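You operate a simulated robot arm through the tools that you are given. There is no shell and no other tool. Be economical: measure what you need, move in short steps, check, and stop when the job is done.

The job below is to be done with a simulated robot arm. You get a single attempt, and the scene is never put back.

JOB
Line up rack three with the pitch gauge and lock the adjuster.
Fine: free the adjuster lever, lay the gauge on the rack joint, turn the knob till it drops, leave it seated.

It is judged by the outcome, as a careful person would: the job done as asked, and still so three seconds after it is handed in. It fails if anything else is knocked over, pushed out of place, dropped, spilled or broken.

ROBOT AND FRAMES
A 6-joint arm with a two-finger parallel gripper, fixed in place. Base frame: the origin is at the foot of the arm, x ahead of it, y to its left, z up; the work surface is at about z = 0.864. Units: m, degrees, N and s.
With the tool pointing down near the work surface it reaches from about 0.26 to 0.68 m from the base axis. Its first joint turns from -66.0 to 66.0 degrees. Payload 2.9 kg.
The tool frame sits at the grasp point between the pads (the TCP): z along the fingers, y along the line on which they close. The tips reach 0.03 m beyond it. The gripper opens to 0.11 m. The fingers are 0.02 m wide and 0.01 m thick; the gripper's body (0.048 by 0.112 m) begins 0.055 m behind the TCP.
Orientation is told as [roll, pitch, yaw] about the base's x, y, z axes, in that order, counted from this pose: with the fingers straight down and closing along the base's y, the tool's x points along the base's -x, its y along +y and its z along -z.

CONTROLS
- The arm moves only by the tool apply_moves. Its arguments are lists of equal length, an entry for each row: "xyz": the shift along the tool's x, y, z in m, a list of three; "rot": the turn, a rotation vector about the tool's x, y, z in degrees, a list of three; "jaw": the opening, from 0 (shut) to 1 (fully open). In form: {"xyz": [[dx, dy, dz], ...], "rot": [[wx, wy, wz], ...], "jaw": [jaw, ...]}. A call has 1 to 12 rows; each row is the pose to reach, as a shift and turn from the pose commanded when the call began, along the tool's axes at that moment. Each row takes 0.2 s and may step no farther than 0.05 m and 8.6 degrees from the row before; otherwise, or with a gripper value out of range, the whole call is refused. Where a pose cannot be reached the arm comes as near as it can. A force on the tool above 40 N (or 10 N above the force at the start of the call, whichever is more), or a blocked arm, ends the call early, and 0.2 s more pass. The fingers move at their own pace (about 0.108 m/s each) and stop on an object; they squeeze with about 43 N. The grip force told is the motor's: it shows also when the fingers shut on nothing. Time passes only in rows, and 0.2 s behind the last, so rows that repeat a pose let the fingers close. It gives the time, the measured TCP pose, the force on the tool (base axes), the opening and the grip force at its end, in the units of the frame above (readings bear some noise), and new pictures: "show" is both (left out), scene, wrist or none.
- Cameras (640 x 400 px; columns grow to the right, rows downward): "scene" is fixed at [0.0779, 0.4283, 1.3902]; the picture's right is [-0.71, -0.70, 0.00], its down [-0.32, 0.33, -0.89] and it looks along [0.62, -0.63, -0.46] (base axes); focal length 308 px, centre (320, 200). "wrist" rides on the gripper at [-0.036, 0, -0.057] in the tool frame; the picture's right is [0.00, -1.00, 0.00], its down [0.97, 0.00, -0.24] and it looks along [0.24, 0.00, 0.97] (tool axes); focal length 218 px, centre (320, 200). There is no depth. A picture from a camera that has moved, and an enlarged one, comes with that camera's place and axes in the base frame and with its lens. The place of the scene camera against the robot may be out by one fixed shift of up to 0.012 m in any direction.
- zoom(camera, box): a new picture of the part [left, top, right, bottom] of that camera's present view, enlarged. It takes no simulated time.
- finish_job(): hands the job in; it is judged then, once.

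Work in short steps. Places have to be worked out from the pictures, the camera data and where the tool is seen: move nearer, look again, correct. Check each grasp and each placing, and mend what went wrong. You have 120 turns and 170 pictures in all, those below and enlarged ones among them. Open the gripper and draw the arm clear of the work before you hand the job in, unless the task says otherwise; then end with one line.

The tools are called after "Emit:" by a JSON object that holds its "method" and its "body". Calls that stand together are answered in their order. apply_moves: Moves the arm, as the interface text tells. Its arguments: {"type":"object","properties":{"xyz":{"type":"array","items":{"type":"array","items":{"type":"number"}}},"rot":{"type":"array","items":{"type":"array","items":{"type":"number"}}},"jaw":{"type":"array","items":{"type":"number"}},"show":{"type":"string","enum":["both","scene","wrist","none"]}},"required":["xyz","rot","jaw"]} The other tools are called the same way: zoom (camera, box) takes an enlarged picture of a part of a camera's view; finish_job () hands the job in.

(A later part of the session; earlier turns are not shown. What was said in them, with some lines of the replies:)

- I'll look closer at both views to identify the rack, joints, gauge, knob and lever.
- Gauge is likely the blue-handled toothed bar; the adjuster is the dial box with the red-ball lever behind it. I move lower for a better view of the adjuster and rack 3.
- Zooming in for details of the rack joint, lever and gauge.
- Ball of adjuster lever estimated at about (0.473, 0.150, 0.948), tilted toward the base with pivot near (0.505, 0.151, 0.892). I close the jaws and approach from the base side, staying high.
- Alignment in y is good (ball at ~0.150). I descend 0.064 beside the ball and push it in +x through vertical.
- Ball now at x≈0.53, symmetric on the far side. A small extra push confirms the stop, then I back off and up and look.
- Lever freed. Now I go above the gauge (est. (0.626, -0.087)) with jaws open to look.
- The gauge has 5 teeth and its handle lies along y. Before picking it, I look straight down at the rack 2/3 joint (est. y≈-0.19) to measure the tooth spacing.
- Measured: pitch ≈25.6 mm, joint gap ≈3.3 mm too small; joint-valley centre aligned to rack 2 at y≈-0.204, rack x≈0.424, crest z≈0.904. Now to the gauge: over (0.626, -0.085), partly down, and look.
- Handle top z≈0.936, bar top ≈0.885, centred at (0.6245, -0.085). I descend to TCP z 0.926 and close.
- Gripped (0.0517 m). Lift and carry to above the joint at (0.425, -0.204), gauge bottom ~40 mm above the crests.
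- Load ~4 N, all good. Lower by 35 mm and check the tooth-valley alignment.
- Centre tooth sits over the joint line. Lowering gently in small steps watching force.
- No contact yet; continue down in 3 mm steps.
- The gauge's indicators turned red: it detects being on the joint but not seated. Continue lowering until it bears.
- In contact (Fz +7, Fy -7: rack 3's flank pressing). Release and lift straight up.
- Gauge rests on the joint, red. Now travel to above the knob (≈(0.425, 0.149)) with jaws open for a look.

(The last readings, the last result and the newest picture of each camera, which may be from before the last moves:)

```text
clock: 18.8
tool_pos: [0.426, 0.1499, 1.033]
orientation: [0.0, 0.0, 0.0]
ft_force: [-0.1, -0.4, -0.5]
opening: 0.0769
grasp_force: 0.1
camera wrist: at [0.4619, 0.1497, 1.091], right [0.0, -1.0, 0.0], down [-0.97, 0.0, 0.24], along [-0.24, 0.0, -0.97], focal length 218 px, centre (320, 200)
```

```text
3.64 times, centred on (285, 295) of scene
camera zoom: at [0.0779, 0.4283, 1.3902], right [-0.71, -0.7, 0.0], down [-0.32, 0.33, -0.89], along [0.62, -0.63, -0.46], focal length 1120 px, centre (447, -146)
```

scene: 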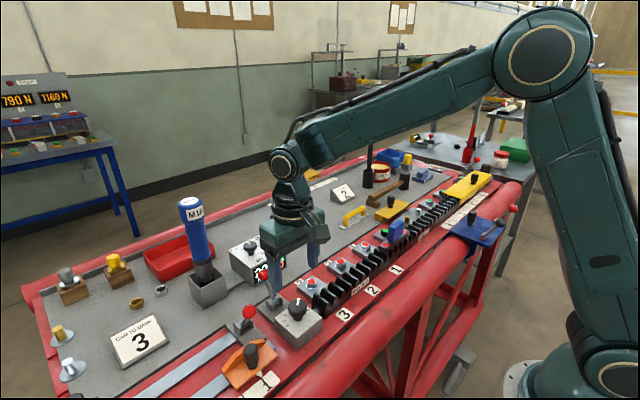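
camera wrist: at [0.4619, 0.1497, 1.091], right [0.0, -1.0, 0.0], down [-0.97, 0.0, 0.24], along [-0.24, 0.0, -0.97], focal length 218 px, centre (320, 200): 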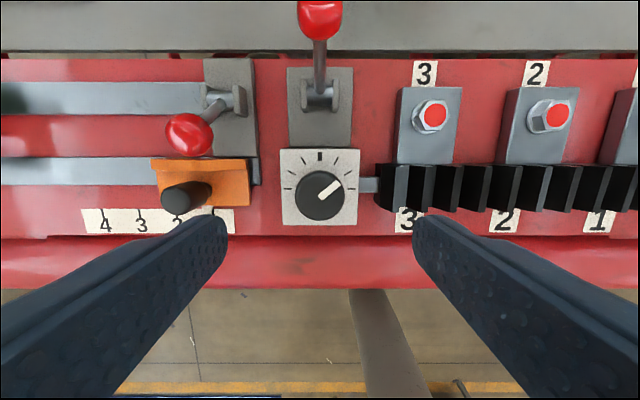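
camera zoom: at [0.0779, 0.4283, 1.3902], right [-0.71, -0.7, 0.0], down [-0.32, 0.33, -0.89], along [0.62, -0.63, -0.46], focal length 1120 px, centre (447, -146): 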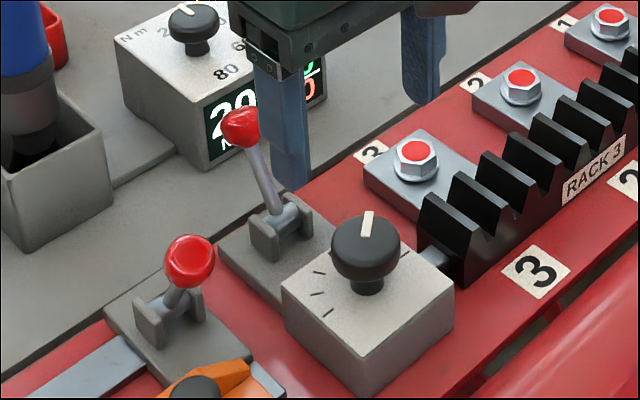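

Knob diameter ≈0.040, disc at z≈0.907–0.925, centre (0.424, 0.150); pointer about 57° right of the thick mark. Lower with jaws at ~0.06 m and grip the disc.

Emit:
{"method": "apply_moves", "body": {"xyz": [[0.002, 0, 0.03], [0.002, 0, 0.065], [0.002, 0, 0.085], [0.002, 0, 0.095], [0.002, 0, 0.095]], "rot": [[0, 0, 0], [0, 0, 0], [0, 0, 0], [0, 0, 0], [0, 0, 0]], "jaw": [0.55, 0.55, 0.55, 0.55, 0.55]}}

Emit:
{"method": "zoom", "body": {"camera": "scene", "box": [250, 260, 340, 350]}}

```text
clock: 20.0
tool_pos: [0.4233, 0.1481, 0.938]
orientation: [-0.1, 0.0, 0.1]
ft_force: [-0.8, -0.4, 0.4]
opening: 0.0604
grasp_force: 0.1
camera wrist: at [0.4593, 0.1482, 0.9959], right [0.0, -1.0, 0.0], down [-0.97, 0.0, 0.24], along [-0.24, 0.0, -0.97], focal length 218 px, centre (320, 200)
```

scene: 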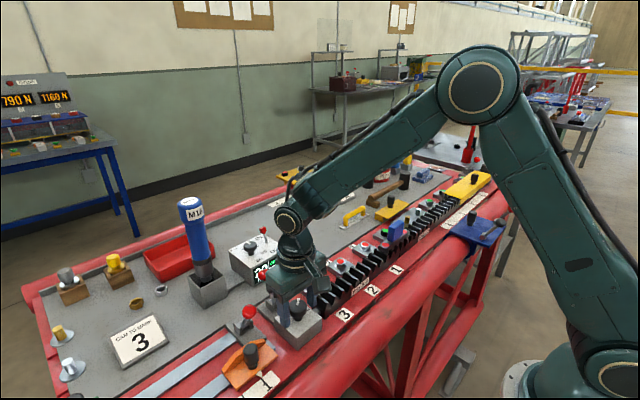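
wrist: 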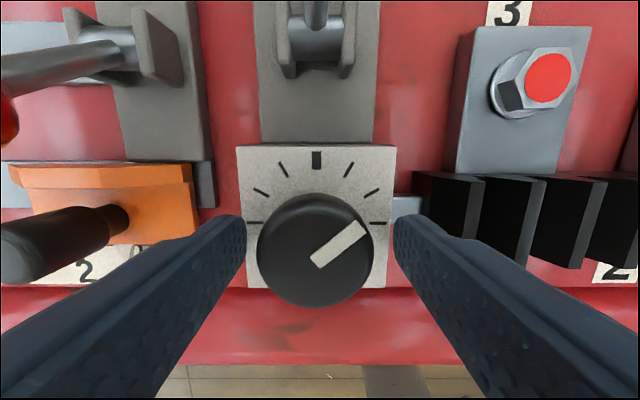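

```text
4.44 times, centred on (295, 305) of scene
camera zoom: at [0.0779, 0.4283, 1.3902], right [-0.71, -0.7, 0.0], down [-0.32, 0.33, -0.89], along [0.62, -0.63, -0.46], focal length 1369 px, centre (431, -267)
```

zoom: 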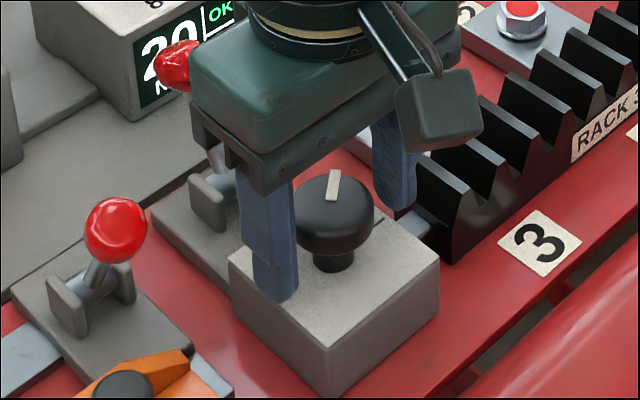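

Centred and at good height. Close on the knob.

Emit:
{"method": "apply_moves", "body": {"xyz": [[-0.001, 0.001, 0.001], [-0.001, 0.001, 0.001], [-0.001, 0.001, 0.001]], "rot": [[0, 0, 0], [0, 0, 0], [0, 0, 0]], "jaw": [0.3, 0.25, 0.25], "show": "wrist"}}

```text
clock: 20.8
tool_pos: [0.4236, 0.1494, 0.9376]
orientation: [0.0, 0.0, 0.1]
ft_force: [-10.0, 2.6, 14.8]
opening: 0.037
grasp_force: 45.1
camera wrist: at [0.4598, 0.1498, 0.9959], right [0.0, -1.0, 0.0], down [-0.97, 0.0, 0.24], along [-0.24, 0.0, -0.97], focal length 218 px, centre (320, 200)
```

wrist: 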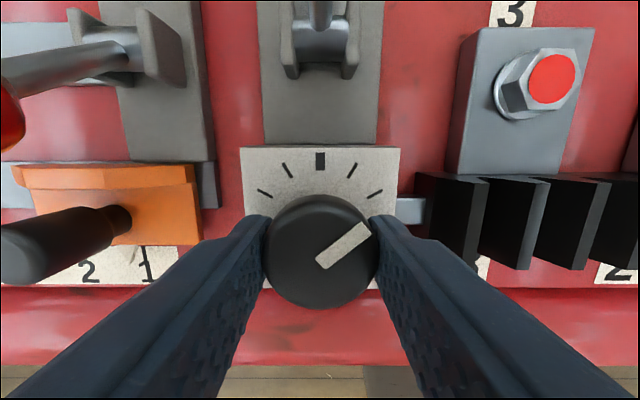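

Side force suggests the pads are a few mm short in x and a bit high. Open slightly, shift +x 3 mm and 3 mm lower, regrip.

Emit:
{"method": "apply_moves", "body": {"xyz": [[0, 0, 0], [-0.003, 0, 0.002], [-0.003, 0, 0.003], [-0.003, 0, 0.003], [-0.003, 0, 0.003]], "rot": [[0, 0, 0], [0, 0, 0], [0, 0, 0], [0, 0, 0], [0, 0, 0]], "jaw": [0.5, 0.5, 0.3, 0.25, 0.25], "show": "wrist"}}

```text
clock: 22.0
tool_pos: [0.4267, 0.1498, 0.9355]
orientation: [0.0, -0.2, 0.1]
ft_force: [-5.4, 0.1, 16.1]
opening: 0.0371
grasp_force: 44.9
camera wrist: at [0.463, 0.1498, 0.9931], right [0.0, -1.0, 0.0], down [-0.97, 0.0, 0.24], along [-0.24, 0.0, -0.97], focal length 218 px, centre (320, 200)
```

wrist: 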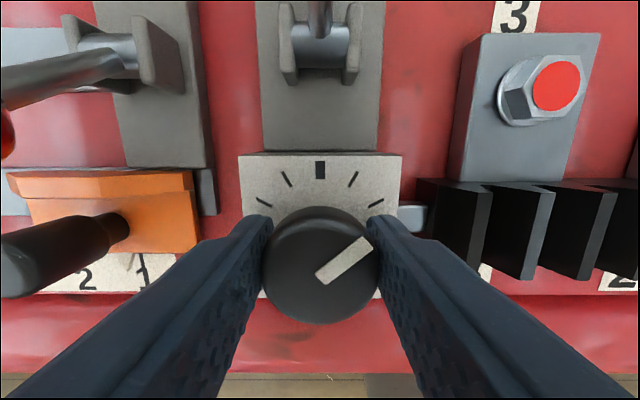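

Grip is usable. Test turn 24° counter-clockwise (pointer towards the thick mark) and observe rack and gauge.

Emit:
{"method": "apply_moves", "body": {"xyz": [[0, 0, 0], [0, 0, 0], [0, 0, 0], [0, 0, 0]], "rot": [[0, 0, -6], [0, 0, -12], [0, 0, -18], [0, 0, -24]], "jaw": [0.25, 0.25, 0.25, 0.25], "show": "wrist"}}

Emit:
{"method": "zoom", "body": {"camera": "scene", "box": [370, 200, 440, 260]}}

```text
clock: 23.0
tool_pos: [0.4271, 0.1498, 0.9341]
orientation: [0.1, -0.2, 24.3]
ft_force: [-10.9, 10.0, 26.9]
opening: 0.0372
grasp_force: 45.0
camera wrist: at [0.4596, 0.1653, 0.9931], right [0.41, -0.91, 0.0], down [-0.89, -0.4, 0.24], along [-0.22, -0.1, -0.97], focal length 218 px, centre (320, 200)
```

wrist: 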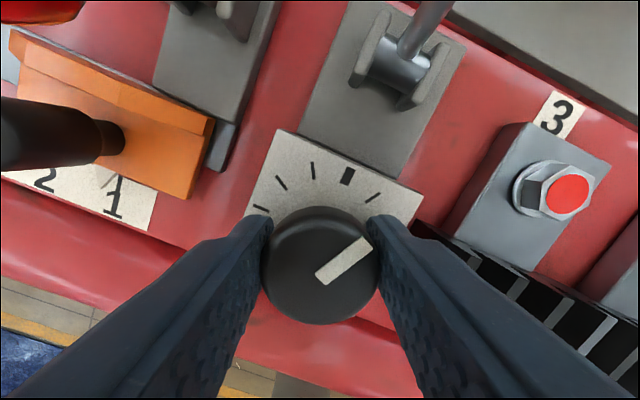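

```text
6.67 times, centred on (405, 230) of scene
camera zoom: at [0.0773, 0.4284, 1.3902], right [-0.71, -0.7, 0.0], down [-0.32, 0.33, -0.89], along [0.62, -0.63, -0.46], focal length 2053 px, centre (-247, 0)
```

zoom: 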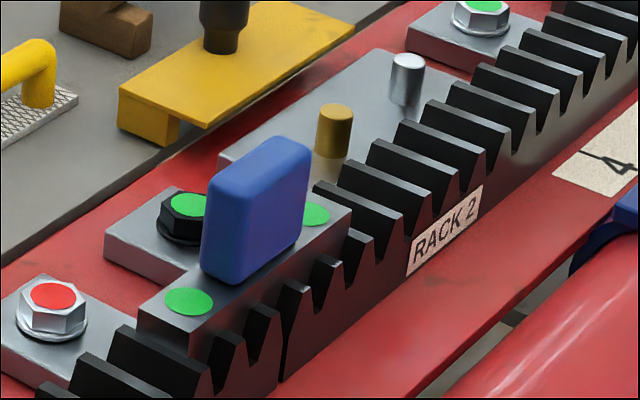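

Gauge indicators turned green — it dropped. Release the knob, rise, and inspect before locking.

Emit:
{"method": "apply_moves", "body": {"xyz": [[0, 0, 0], [0, 0, 0], [0, 0, -0.03], [0, 0, -0.07], [0, 0, -0.11]], "rot": [[0, 0, -24], [0, 0, -24], [0, 0, -24], [0, 0, -24], [0, 0, -24]], "jaw": [0.5, 0.5, 0.5, 0.5, 0.5], "show": "none"}}

```text
refused: row 1 steps farther than a row can; nothing moved
```

Rotations are relative to the current pose, so I repeat with zero rotation.

Emit:
{"method": "apply_moves", "body": {"xyz": [[0, 0, 0], [0, 0, 0], [0, 0, -0.03], [0, 0, -0.07], [0, 0, -0.11]], "rot": [[0, 0, 0], [0, 0, 0], [0, 0, 0], [0, 0, 0], [0, 0, 0]], "jaw": [0.5, 0.5, 0.5, 0.5, 0.5], "show": "wrist"}}

Emit:
{"method": "zoom", "body": {"camera": "scene", "box": [375, 210, 425, 265]}}

```text
clock: 24.2
tool_pos: [0.4268, 0.1498, 1.0438]
orientation: [0.0, 0.1, 24.0]
ft_force: [0.0, -0.6, -0.3]
opening: 0.0549
grasp_force: 0.1
camera wrist: at [0.4602, 0.1646, 1.1021], right [0.41, -0.91, 0.0], down [-0.89, -0.4, 0.24], along [-0.22, -0.1, -0.97], focal length 218 px, centre (320, 200)
```

wrist: 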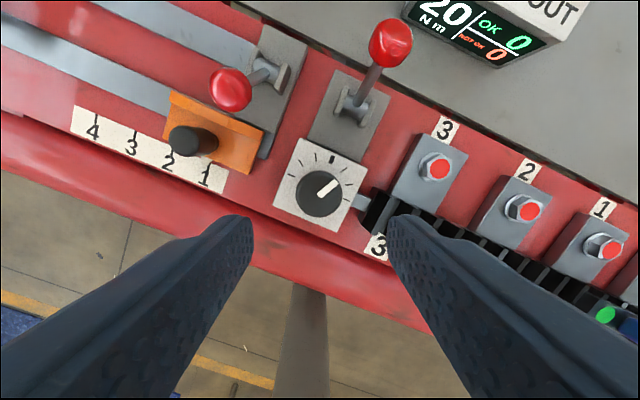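

```text
7.27 times, centred on (400, 238) of scene
camera zoom: at [0.0779, 0.4283, 1.3902], right [-0.71, -0.7, 0.0], down [-0.32, 0.33, -0.89], along [0.62, -0.63, -0.46], focal length 2240 px, centre (-262, -73)
```

zoom: 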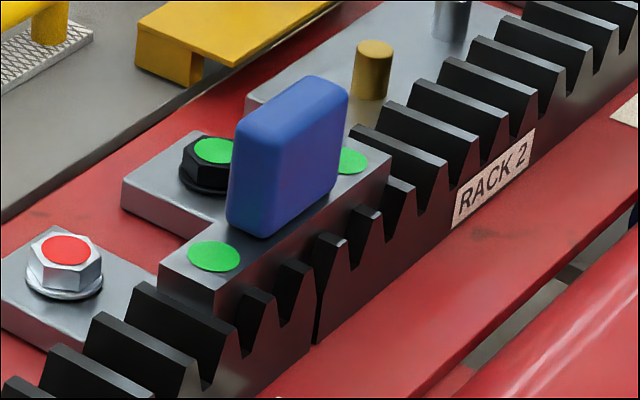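

Green on both sides. I'll check how well centred the alignment is by viewing the joint from above (unrotating on the way).

Emit:
{"method": "apply_moves", "body": {"xyz": [[0.0163, -0.0365, 0], [0.0326, -0.073, 0], [0.0488, -0.1096, 0], [0.0651, -0.1462, 0], [0.0814, -0.1827, 0], [0.0976, -0.2193, 0], [0.1139, -0.2558, 0], [0.1302, -0.2924, 0], [0.1424, -0.3197, 0]], "rot": [[0, 0, 8], [0, 0, 16], [0, 0, 24], [0, 0, 24], [0, 0, 24], [0, 0, 24], [0, 0, 24], [0, 0, 24], [0, 0, 24]], "jaw": [1, 1, 1, 1, 1, 1, 1, 1, 1], "show": "wrist"}}

Emit:
{"method": "zoom", "body": {"camera": "wrist", "box": [200, 120, 440, 240]}}

```text
clock: 26.2
tool_pos: [0.4272, -0.2018, 1.0447]
orientation: [0.0, 0.0, 0.1]
ft_force: [0.1, -0.8, -0.5]
opening: 0.1101
grasp_force: 0.0
camera wrist: at [0.4639, -0.2014, 1.102], right [0.0, -1.0, 0.0], down [-0.97, 0.0, 0.24], along [-0.24, 0.0, -0.97], focal length 218 px, centre (320, 200)
```

wrist: 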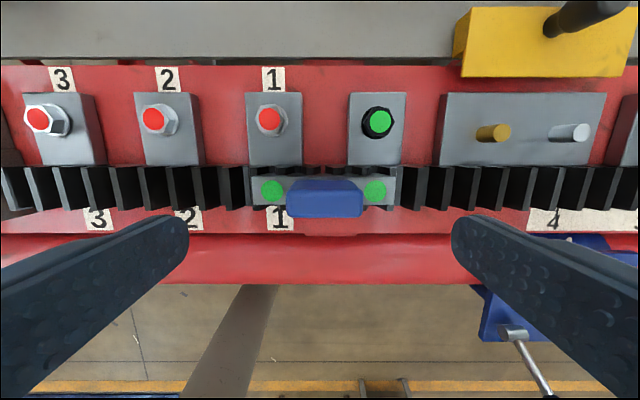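

```text
2.67 times, centred on (320, 180) of wrist
camera zoom: at [0.4639, -0.2014, 1.102], right [0.0, -1.0, 0.0], down [-0.97, 0.0, 0.24], along [-0.24, 0.0, -0.97], focal length 582 px, centre (320, 253)
```

zoom: 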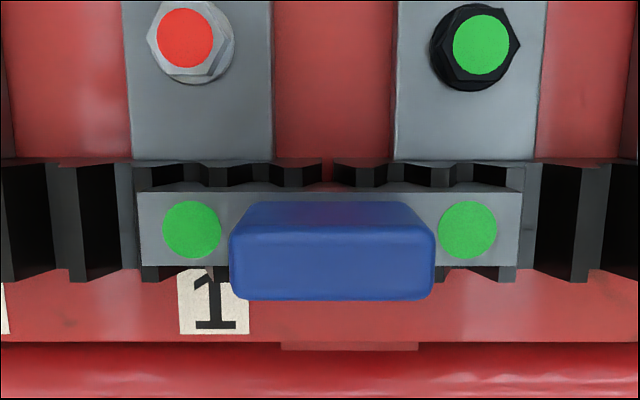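

Emit:
{"method": "zoom", "body": {"camera": "wrist", "box": [80, 190, 240, 230]}}

Emit:
{"method": "zoom", "body": {"camera": "wrist", "box": [380, 190, 540, 230]}}

Emit:
{"method": "zoom", "body": {"camera": "wrist", "box": [240, 160, 400, 215]}}

```text
4.00 times, centred on (160, 210) of wrist
camera zoom: at [0.4639, -0.2014, 1.102], right [0.0, -1.0, 0.0], down [-0.97, 0.0, 0.24], along [-0.24, 0.0, -0.97], focal length 873 px, centre (960, 160)
```

zoom: 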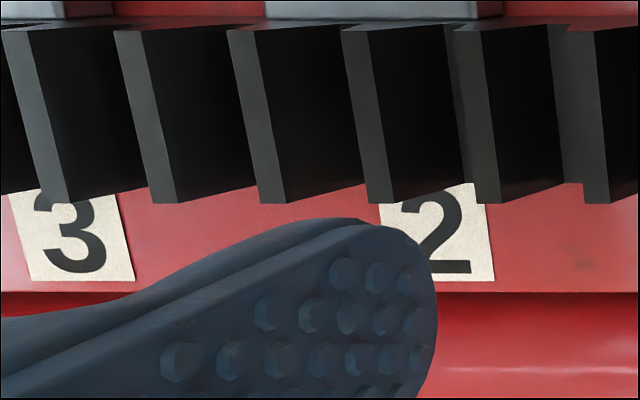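

```text
4.00 times, centred on (460, 210) of wrist
camera zoom: at [0.4639, -0.2014, 1.102], right [0.0, -1.0, 0.0], down [-0.97, 0.0, 0.24], along [-0.24, 0.0, -0.97], focal length 873 px, centre (-240, 160)
```

zoom: 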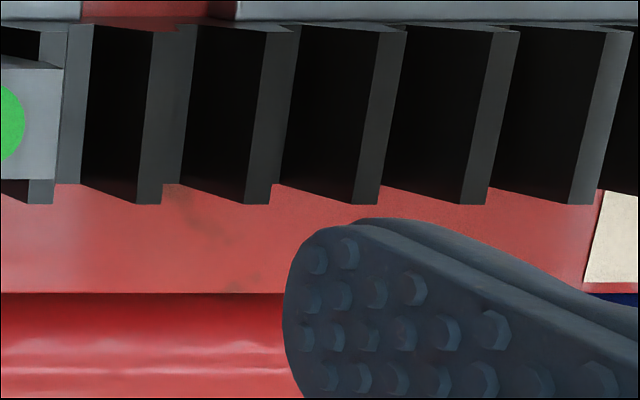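

```text
4.00 times, centred on (320, 188) of wrist
camera zoom: at [0.4639, -0.2014, 1.102], right [0.0, -1.0, 0.0], down [-0.97, 0.0, 0.24], along [-0.24, 0.0, -0.97], focal length 873 px, centre (320, 250)
```

zoom: 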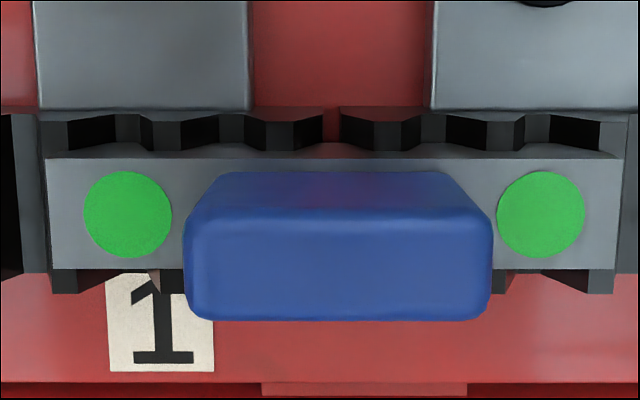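

Green, but crest measurement across the joint suggests it's still ~1.3 mm short of true pitch, near the edge of the window. I'll return to the knob and turn a little further, watching the gauge.

Emit:
{"method": "apply_moves", "body": {"xyz": [[0, 0.045, 0], [0, 0.09, 0], [0, 0.135, 0], [0, 0.18, 0], [0, 0.225, 0], [0, 0.27, 0], [0, 0.315, 0], [0, 0.3515, 0], [-0.001, 0.3515, 0.045], [-0.001, 0.3515, 0.085], [-0.001, 0.3515, 0.109]], "rot": [[0, 0, 0], [0, 0, 0], [0, 0, 0], [0, 0, 0], [0, 0, 0], [0, 0, 0], [0, 0, 0], [0, 0, 0], [0, 0, 0], [0, 0, 0], [0, 0, 0]], "jaw": [1, 0.55, 0.55, 0.55, 0.55, 0.55, 0.55, 0.55, 0.55, 0.55, 0.55], "show": "wrist"}}

```text
clock: 28.6
tool_pos: [0.4271, 0.1526, 0.9355]
orientation: [0.0, 0.0, 0.0]
ft_force: [-0.7, -1.1, 0.1]
opening: 0.0609
grasp_force: 0.1
camera wrist: at [0.4636, 0.1516, 0.9933], right [0.0, -1.0, 0.0], down [-0.97, 0.0, 0.24], along [-0.24, 0.0, -0.97], focal length 218 px, centre (320, 200)
```

wrist: 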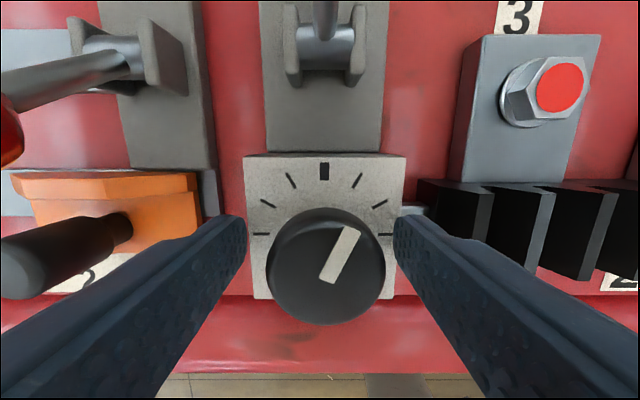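

Pointer now ≈30° right. Centre by 2 mm in y, grip, and turn 8° more.

Emit:
{"method": "apply_moves", "body": {"xyz": [[0, -0.002, 0], [0, -0.002, 0], [0, -0.002, 0], [0, -0.002, 0], [0, -0.002, 0], [0, -0.002, 0]], "rot": [[0, 0, 0], [0, 0, 0], [0, 0, 0], [0, 0, 0], [0, 0, -4], [0, 0, -8]], "jaw": [0.5, 0.3, 0.25, 0.25, 0.25, 0.25], "show": "none"}}

Emit:
{"method": "zoom", "body": {"camera": "scene", "box": [375, 210, 425, 265]}}

```text
clock: 30.0
tool_pos: [0.4287, 0.1502, 0.9352]
orientation: [0.0, 0.0, 8.2]
ft_force: [-1.2, 7.6, -2.1]
opening: 0.0374
grasp_force: 44.8
```

```text
7.27 times, centred on (400, 238) of scene
camera zoom: at [0.0779, 0.4285, 1.3901], right [-0.71, -0.7, 0.0], down [-0.32, 0.33, -0.89], along [0.62, -0.63, -0.46], focal length 2240 px, centre (-262, -73)
```

zoom: 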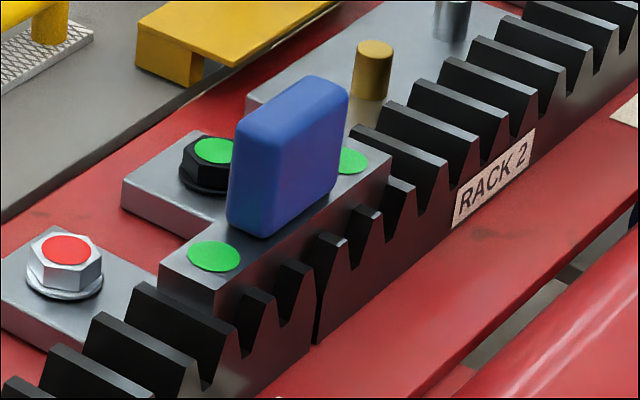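

Still green, gauge height unchanged (bottomed). Add 4° more, then release and re-measure.

Emit:
{"method": "apply_moves", "body": {"xyz": [[0, 0, 0], [0, 0, 0], [0, 0, 0], [0, 0, 0], [0, 0, -0.04], [0, 0, -0.08], [0, 0, -0.11]], "rot": [[0, 0, -4], [0, 0, -4], [0, 0, -4], [0, 0, -4], [0, 0, -4], [0, 0, 0], [0, 0, 8]], "jaw": [0.25, 0.25, 0.5, 0.5, 0.5, 0.5, 0.7], "show": "wrist"}}

Emit:
{"method": "zoom", "body": {"camera": "scene", "box": [375, 210, 425, 265]}}

```text
clock: 31.6
tool_pos: [0.4288, 0.1483, 1.0469]
orientation: [0.0, -0.1, 0.0]
ft_force: [-0.3, -0.2, -0.1]
opening: 0.0771
grasp_force: 0.1
camera wrist: at [0.4649, 0.1489, 1.1044], right [0.0, -1.0, 0.0], down [-0.97, 0.0, 0.24], along [-0.24, 0.0, -0.97], focal length 218 px, centre (320, 200)
```

wrist: 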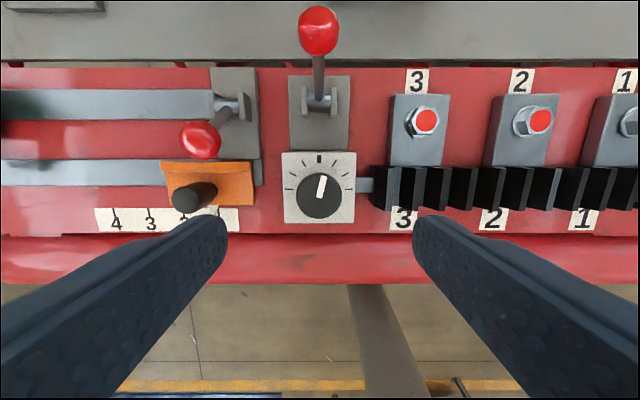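

```text
7.27 times, centred on (400, 238) of scene
camera zoom: at [0.0779, 0.4283, 1.3902], right [-0.71, -0.7, 0.0], down [-0.32, 0.33, -0.89], along [0.62, -0.63, -0.46], focal length 2240 px, centre (-262, -73)
```

zoom: 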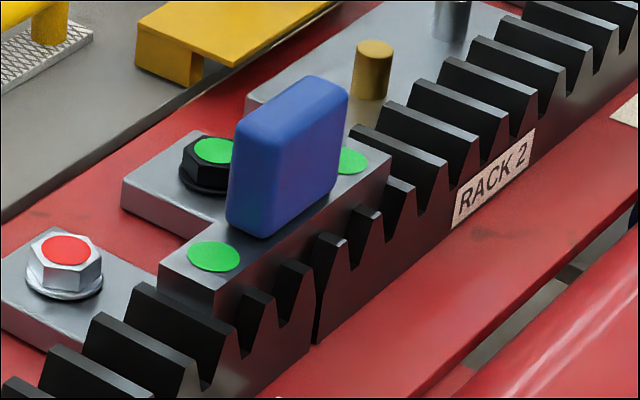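

Still green; pointer ≈17°. Re-measure the joint from above.

Emit:
{"method": "apply_moves", "body": {"xyz": [[0, -0.045, 0], [0, -0.09, 0], [0, -0.135, 0], [0, -0.18, 0], [0, -0.225, 0], [0, -0.27, 0], [0, -0.315, 0], [0, -0.35, 0]], "rot": [[0, 0, 0], [0, 0, 0], [0, 0, 0], [0, 0, 0], [0, 0, 0], [0, 0, 0], [0, 0, 0], [0, 0, 0]], "jaw": [1, 1, 1, 1, 1, 1, 1, 1], "show": "none"}}

Emit:
{"method": "zoom", "body": {"camera": "wrist", "box": [80, 190, 240, 230]}}

Emit:
{"method": "zoom", "body": {"camera": "wrist", "box": [380, 190, 540, 230]}}

Emit:
{"method": "zoom", "body": {"camera": "wrist", "box": [240, 160, 400, 215]}}

```text
clock: 33.4
tool_pos: [0.4292, -0.2023, 1.045]
orientation: [-0.1, 0.0, 0.1]
ft_force: [0.0, 0.0, 0.8]
opening: 0.11
grasp_force: 0.1
```

```text
4.00 times, centred on (160, 210) of wrist
camera zoom: at [0.4648, -0.2015, 1.1037], right [0.0, -1.0, 0.0], down [-0.97, 0.0, 0.24], along [-0.24, 0.0, -0.97], focal length 873 px, centre (960, 160)
```

zoom: 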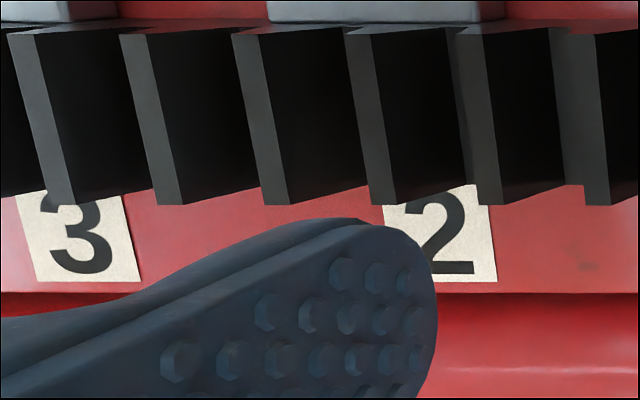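

```text
4.00 times, centred on (460, 210) of wrist
camera zoom: at [0.4648, -0.2015, 1.1037], right [0.0, -1.0, 0.0], down [-0.97, 0.0, 0.24], along [-0.24, 0.0, -0.97], focal length 873 px, centre (-240, 160)
```

zoom: 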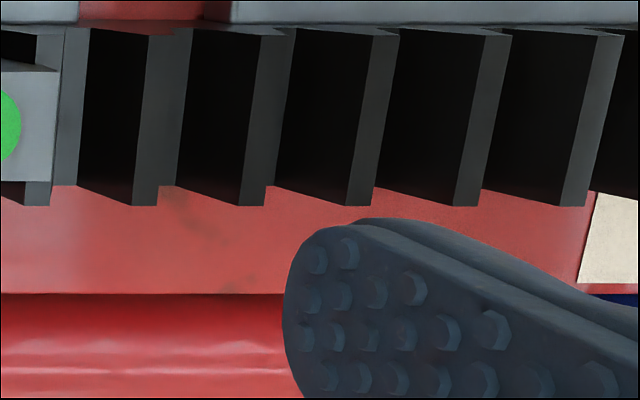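

```text
4.00 times, centred on (320, 188) of wrist
camera zoom: at [0.4648, -0.2015, 1.1037], right [0.0, -1.0, 0.0], down [-0.97, 0.0, 0.24], along [-0.24, 0.0, -0.97], focal length 873 px, centre (320, 250)
```

zoom: 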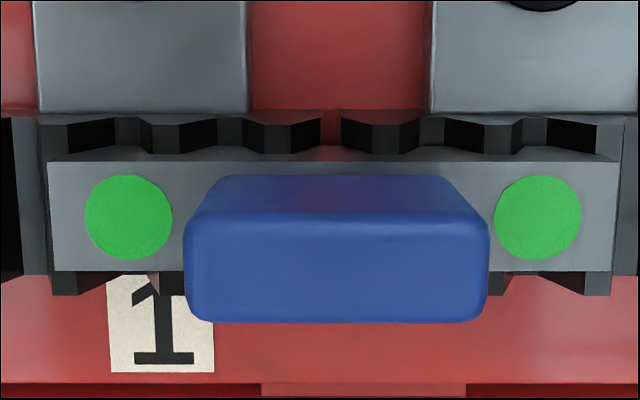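

Now 6.98 pitches across 7 — well aligned, green. Next, return the lever to locked: hover near it to locate the ball precisely.

Emit:
{"method": "apply_moves", "body": {"xyz": [[-0.009, 0.044, 0], [-0.018, 0.088, 0], [-0.027, 0.132, 0], [-0.036, 0.176, 0], [-0.045, 0.22, 0], [-0.054, 0.264, 0], [-0.063, 0.308, 0], [-0.071, 0.352, 0]], "rot": [[0, 0, 0], [0, 0, 0], [0, 0, 0], [0, 0, 0], [0, 0, 0], [0, 0, 0], [0, 0, 0], [0, 0, 0]], "jaw": [0.55, 0.55, 0.55, 0.55, 0.55, 0.55, 0.55, 0.55], "show": "wrist"}}

```text
clock: 35.2
tool_pos: [0.5001, 0.152, 1.0456]
orientation: [0.1, 0.0, 0.1]
ft_force: [0.2, 0.6, 0.2]
opening: 0.0607
grasp_force: 0.3
camera wrist: at [0.5359, 0.1517, 1.1029], right [0.0, -1.0, 0.0], down [-0.97, 0.0, 0.24], along [-0.24, 0.0, -0.97], focal length 218 px, centre (320, 200)
```

wrist: 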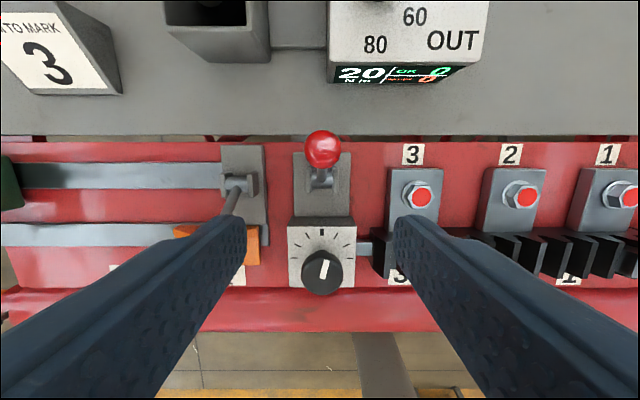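

Ball at ≈(0.534, 0.150, 0.946). Descend with jaws around it and grip.

Emit:
{"method": "apply_moves", "body": {"xyz": [[-0.034, -0.0018, 0], [-0.034, -0.0018, 0.04], [-0.034, -0.0018, 0.08], [-0.034, -0.0018, 0.098], [-0.034, -0.0018, 0.098], [-0.034, -0.0018, 0.098], [-0.034, -0.0018, 0.098]], "rot": [[0, 0, 0], [0, 0, 0], [0, 0, 0], [0, 0, 0], [0, 0, 0], [0, 0, 0], [0, 0, 0]], "jaw": [0.55, 0.5, 0.5, 0.5, 0.25, 0.15, 0.15]}}

```text
clock: 36.8
tool_pos: [0.5332, 0.149, 0.947]
orientation: [0.0, -0.1, -0.1]
ft_force: [1.6, 0.2, -4.2]
opening: 0.0247
grasp_force: 45.0
camera wrist: at [0.569, 0.1498, 1.0046], right [0.0, -1.0, 0.0], down [-0.97, 0.0, 0.24], along [-0.24, 0.0, -0.97], focal length 218 px, centre (320, 200)
```

scene: 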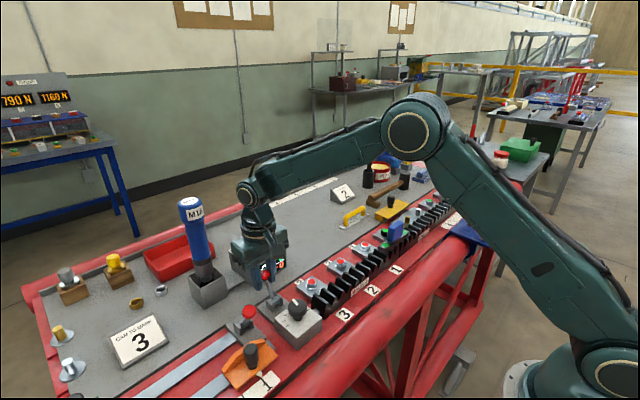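
wrist: 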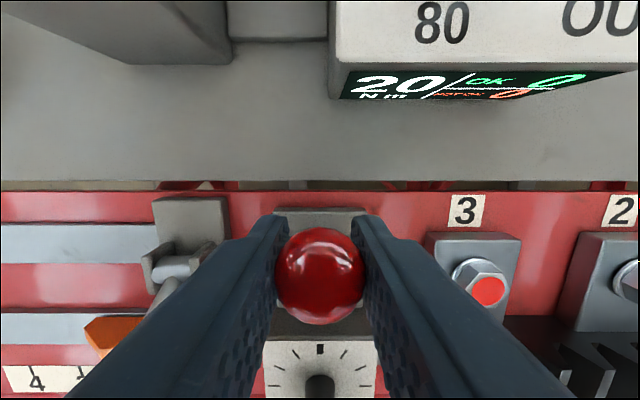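

Good centred grip (0.025 m). Carry the ball along its arc toward the base, back to the original side.

Emit:
{"method": "apply_moves", "body": {"xyz": [[0.012, 0, -0.005], [0.024, 0, -0.0075], [0.036, 0, -0.0075], [0.048, 0, -0.005], [0.06, 0, 0], [0.063, 0, 0.0015]], "rot": [[0, 0, 0], [0, 0, 0], [0, 0, 0], [0, 0, 0], [0, 0, 0], [0, 0, 0]], "jaw": [0.15, 0.15, 0.15, 0.15, 0.15, 0.15], "show": "wrist"}}

Emit:
{"method": "zoom", "body": {"camera": "scene", "box": [230, 240, 430, 350]}}

```text
clock: 38.2
tool_pos: [0.47, 0.1489, 0.948]
orientation: [0.1, -0.2, 0.0]
ft_force: [2.7, -5.7, 27.3]
opening: 0.0237
grasp_force: 45.1
camera wrist: at [0.5067, 0.1498, 1.0058], right [0.0, -1.0, 0.0], down [-0.97, 0.0, 0.24], along [-0.24, 0.0, -0.97], focal length 218 px, centre (320, 200)
```

wrist: 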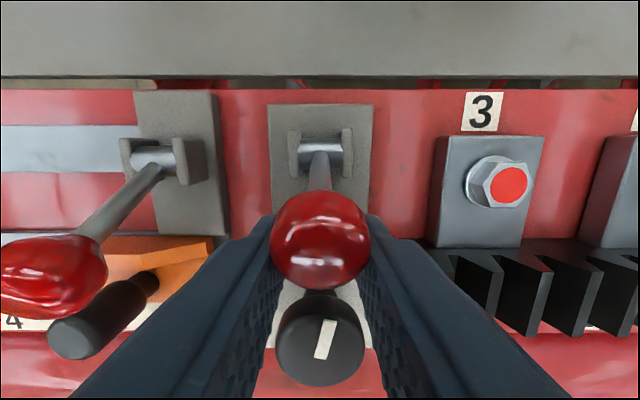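

```text
3.20 times, centred on (330, 295) of scene
camera zoom: at [0.0775, 0.428, 1.3903], right [-0.71, -0.7, 0.0], down [-0.32, 0.33, -0.89], along [0.62, -0.63, -0.46], focal length 986 px, centre (288, -104)
```

zoom: 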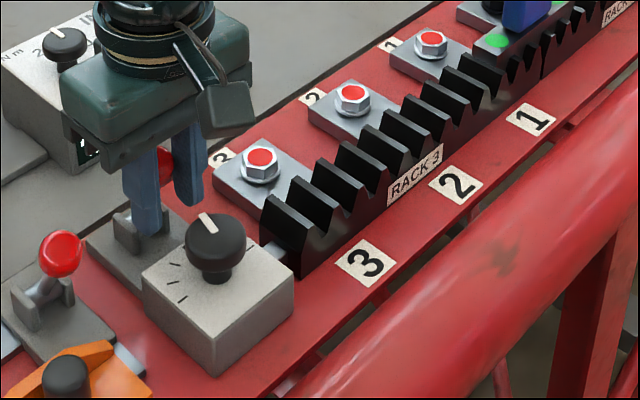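

Lever is back at the original stop. Open, lift straight up, and inspect everything.

Emit:
{"method": "apply_moves", "body": {"xyz": [[0, 0, 0], [0, 0, 0], [0, 0, -0.04], [0, 0, -0.085], [-0.01, 0, -0.12]], "rot": [[0, 0, 0], [0, 0, 0], [0, 0, 0], [0, 0, 0], [0, 0, 0]], "jaw": [0.5, 0.5, 0.5, 0.5, 0.5]}}

Emit:
{"method": "zoom", "body": {"camera": "scene", "box": [375, 210, 425, 265]}}

Emit:
{"method": "zoom", "body": {"camera": "scene", "box": [230, 250, 350, 350]}}

```text
clock: 39.4
tool_pos: [0.4804, 0.1493, 1.0669]
orientation: [0.0, 0.0, 0.0]
ft_force: [-0.6, 0.5, 0.2]
opening: 0.0548
grasp_force: 0.1
camera wrist: at [0.5158, 0.1496, 1.125], right [0.0, -1.0, 0.0], down [-0.97, 0.0, 0.24], along [-0.24, 0.0, -0.97], focal length 218 px, centre (320, 200)
```

scene: 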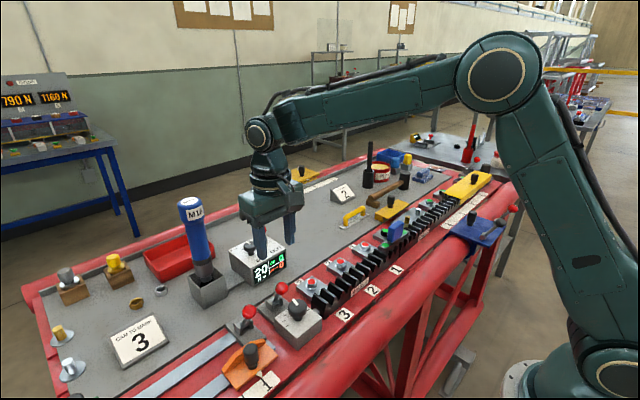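
wrist: 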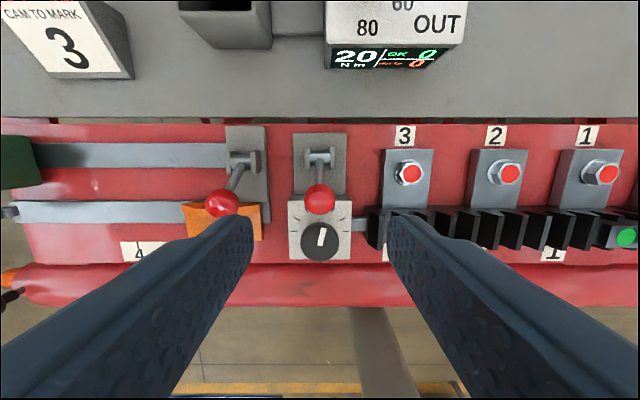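

```text
7.27 times, centred on (400, 238) of scene
camera zoom: at [0.0779, 0.4283, 1.3902], right [-0.71, -0.7, 0.0], down [-0.32, 0.33, -0.89], along [0.62, -0.63, -0.46], focal length 2240 px, centre (-262, -73)
```

zoom: 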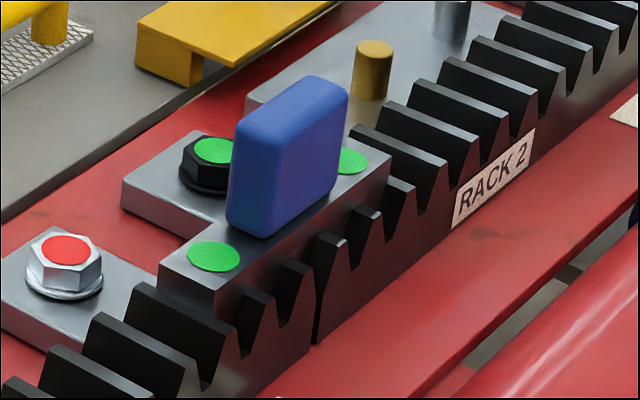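

```text
4.00 times, centred on (290, 300) of scene
camera zoom: at [0.0779, 0.4283, 1.3902], right [-0.71, -0.7, 0.0], down [-0.32, 0.33, -0.89], along [0.62, -0.63, -0.46], focal length 1232 px, centre (440, -200)
```

zoom: 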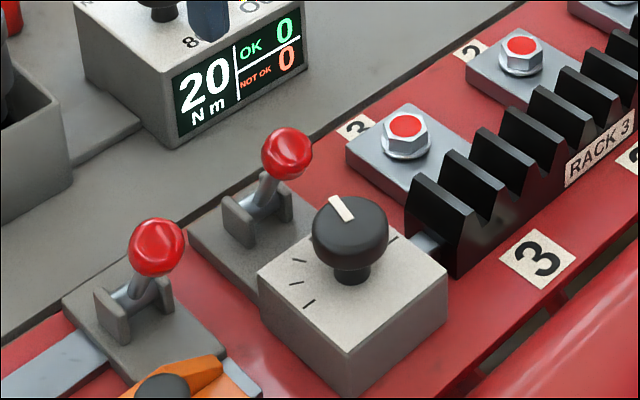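

Lever ball is at exactly its original locked position, gauge seated and green, nothing else disturbed. Raise the arm clear.

Emit:
{"method": "apply_moves", "body": {"xyz": [[0, 0, -0.045], [0, 0, -0.09], [0, 0, -0.13], [0, 0, -0.13], [0, 0, -0.13]], "rot": [[0, 0, 0], [0, 0, 0], [0, 0, 0], [0, 0, 0], [0, 0, 0]], "jaw": [1, 1, 1, 1, 1], "show": "scene"}}

```text
clock: 40.6
tool_pos: [0.4802, 0.1495, 1.1956]
orientation: [0.0, 0.0, -0.1]
ft_force: [0.2, 0.2, -0.4]
opening: 0.11
grasp_force: 0.1
```

scene: 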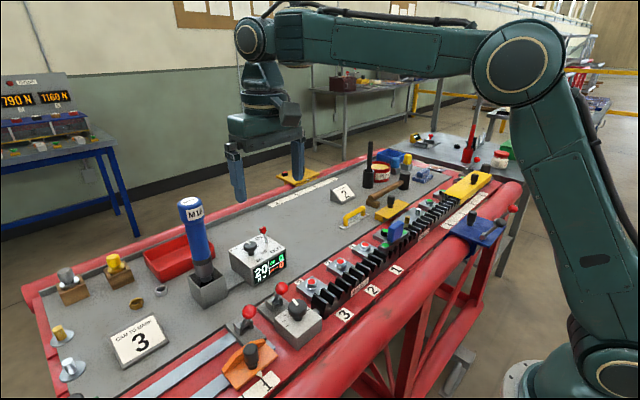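

All is in place; handing in.

Emit:
{"method": "finish_job", "body": {}}

```text
The job is handed in.
```

Rack three is lined up with rack two: the pitch gauge is seated on the joint and showing green, the adjuster lever is back in its locked position, and the arm is clear.
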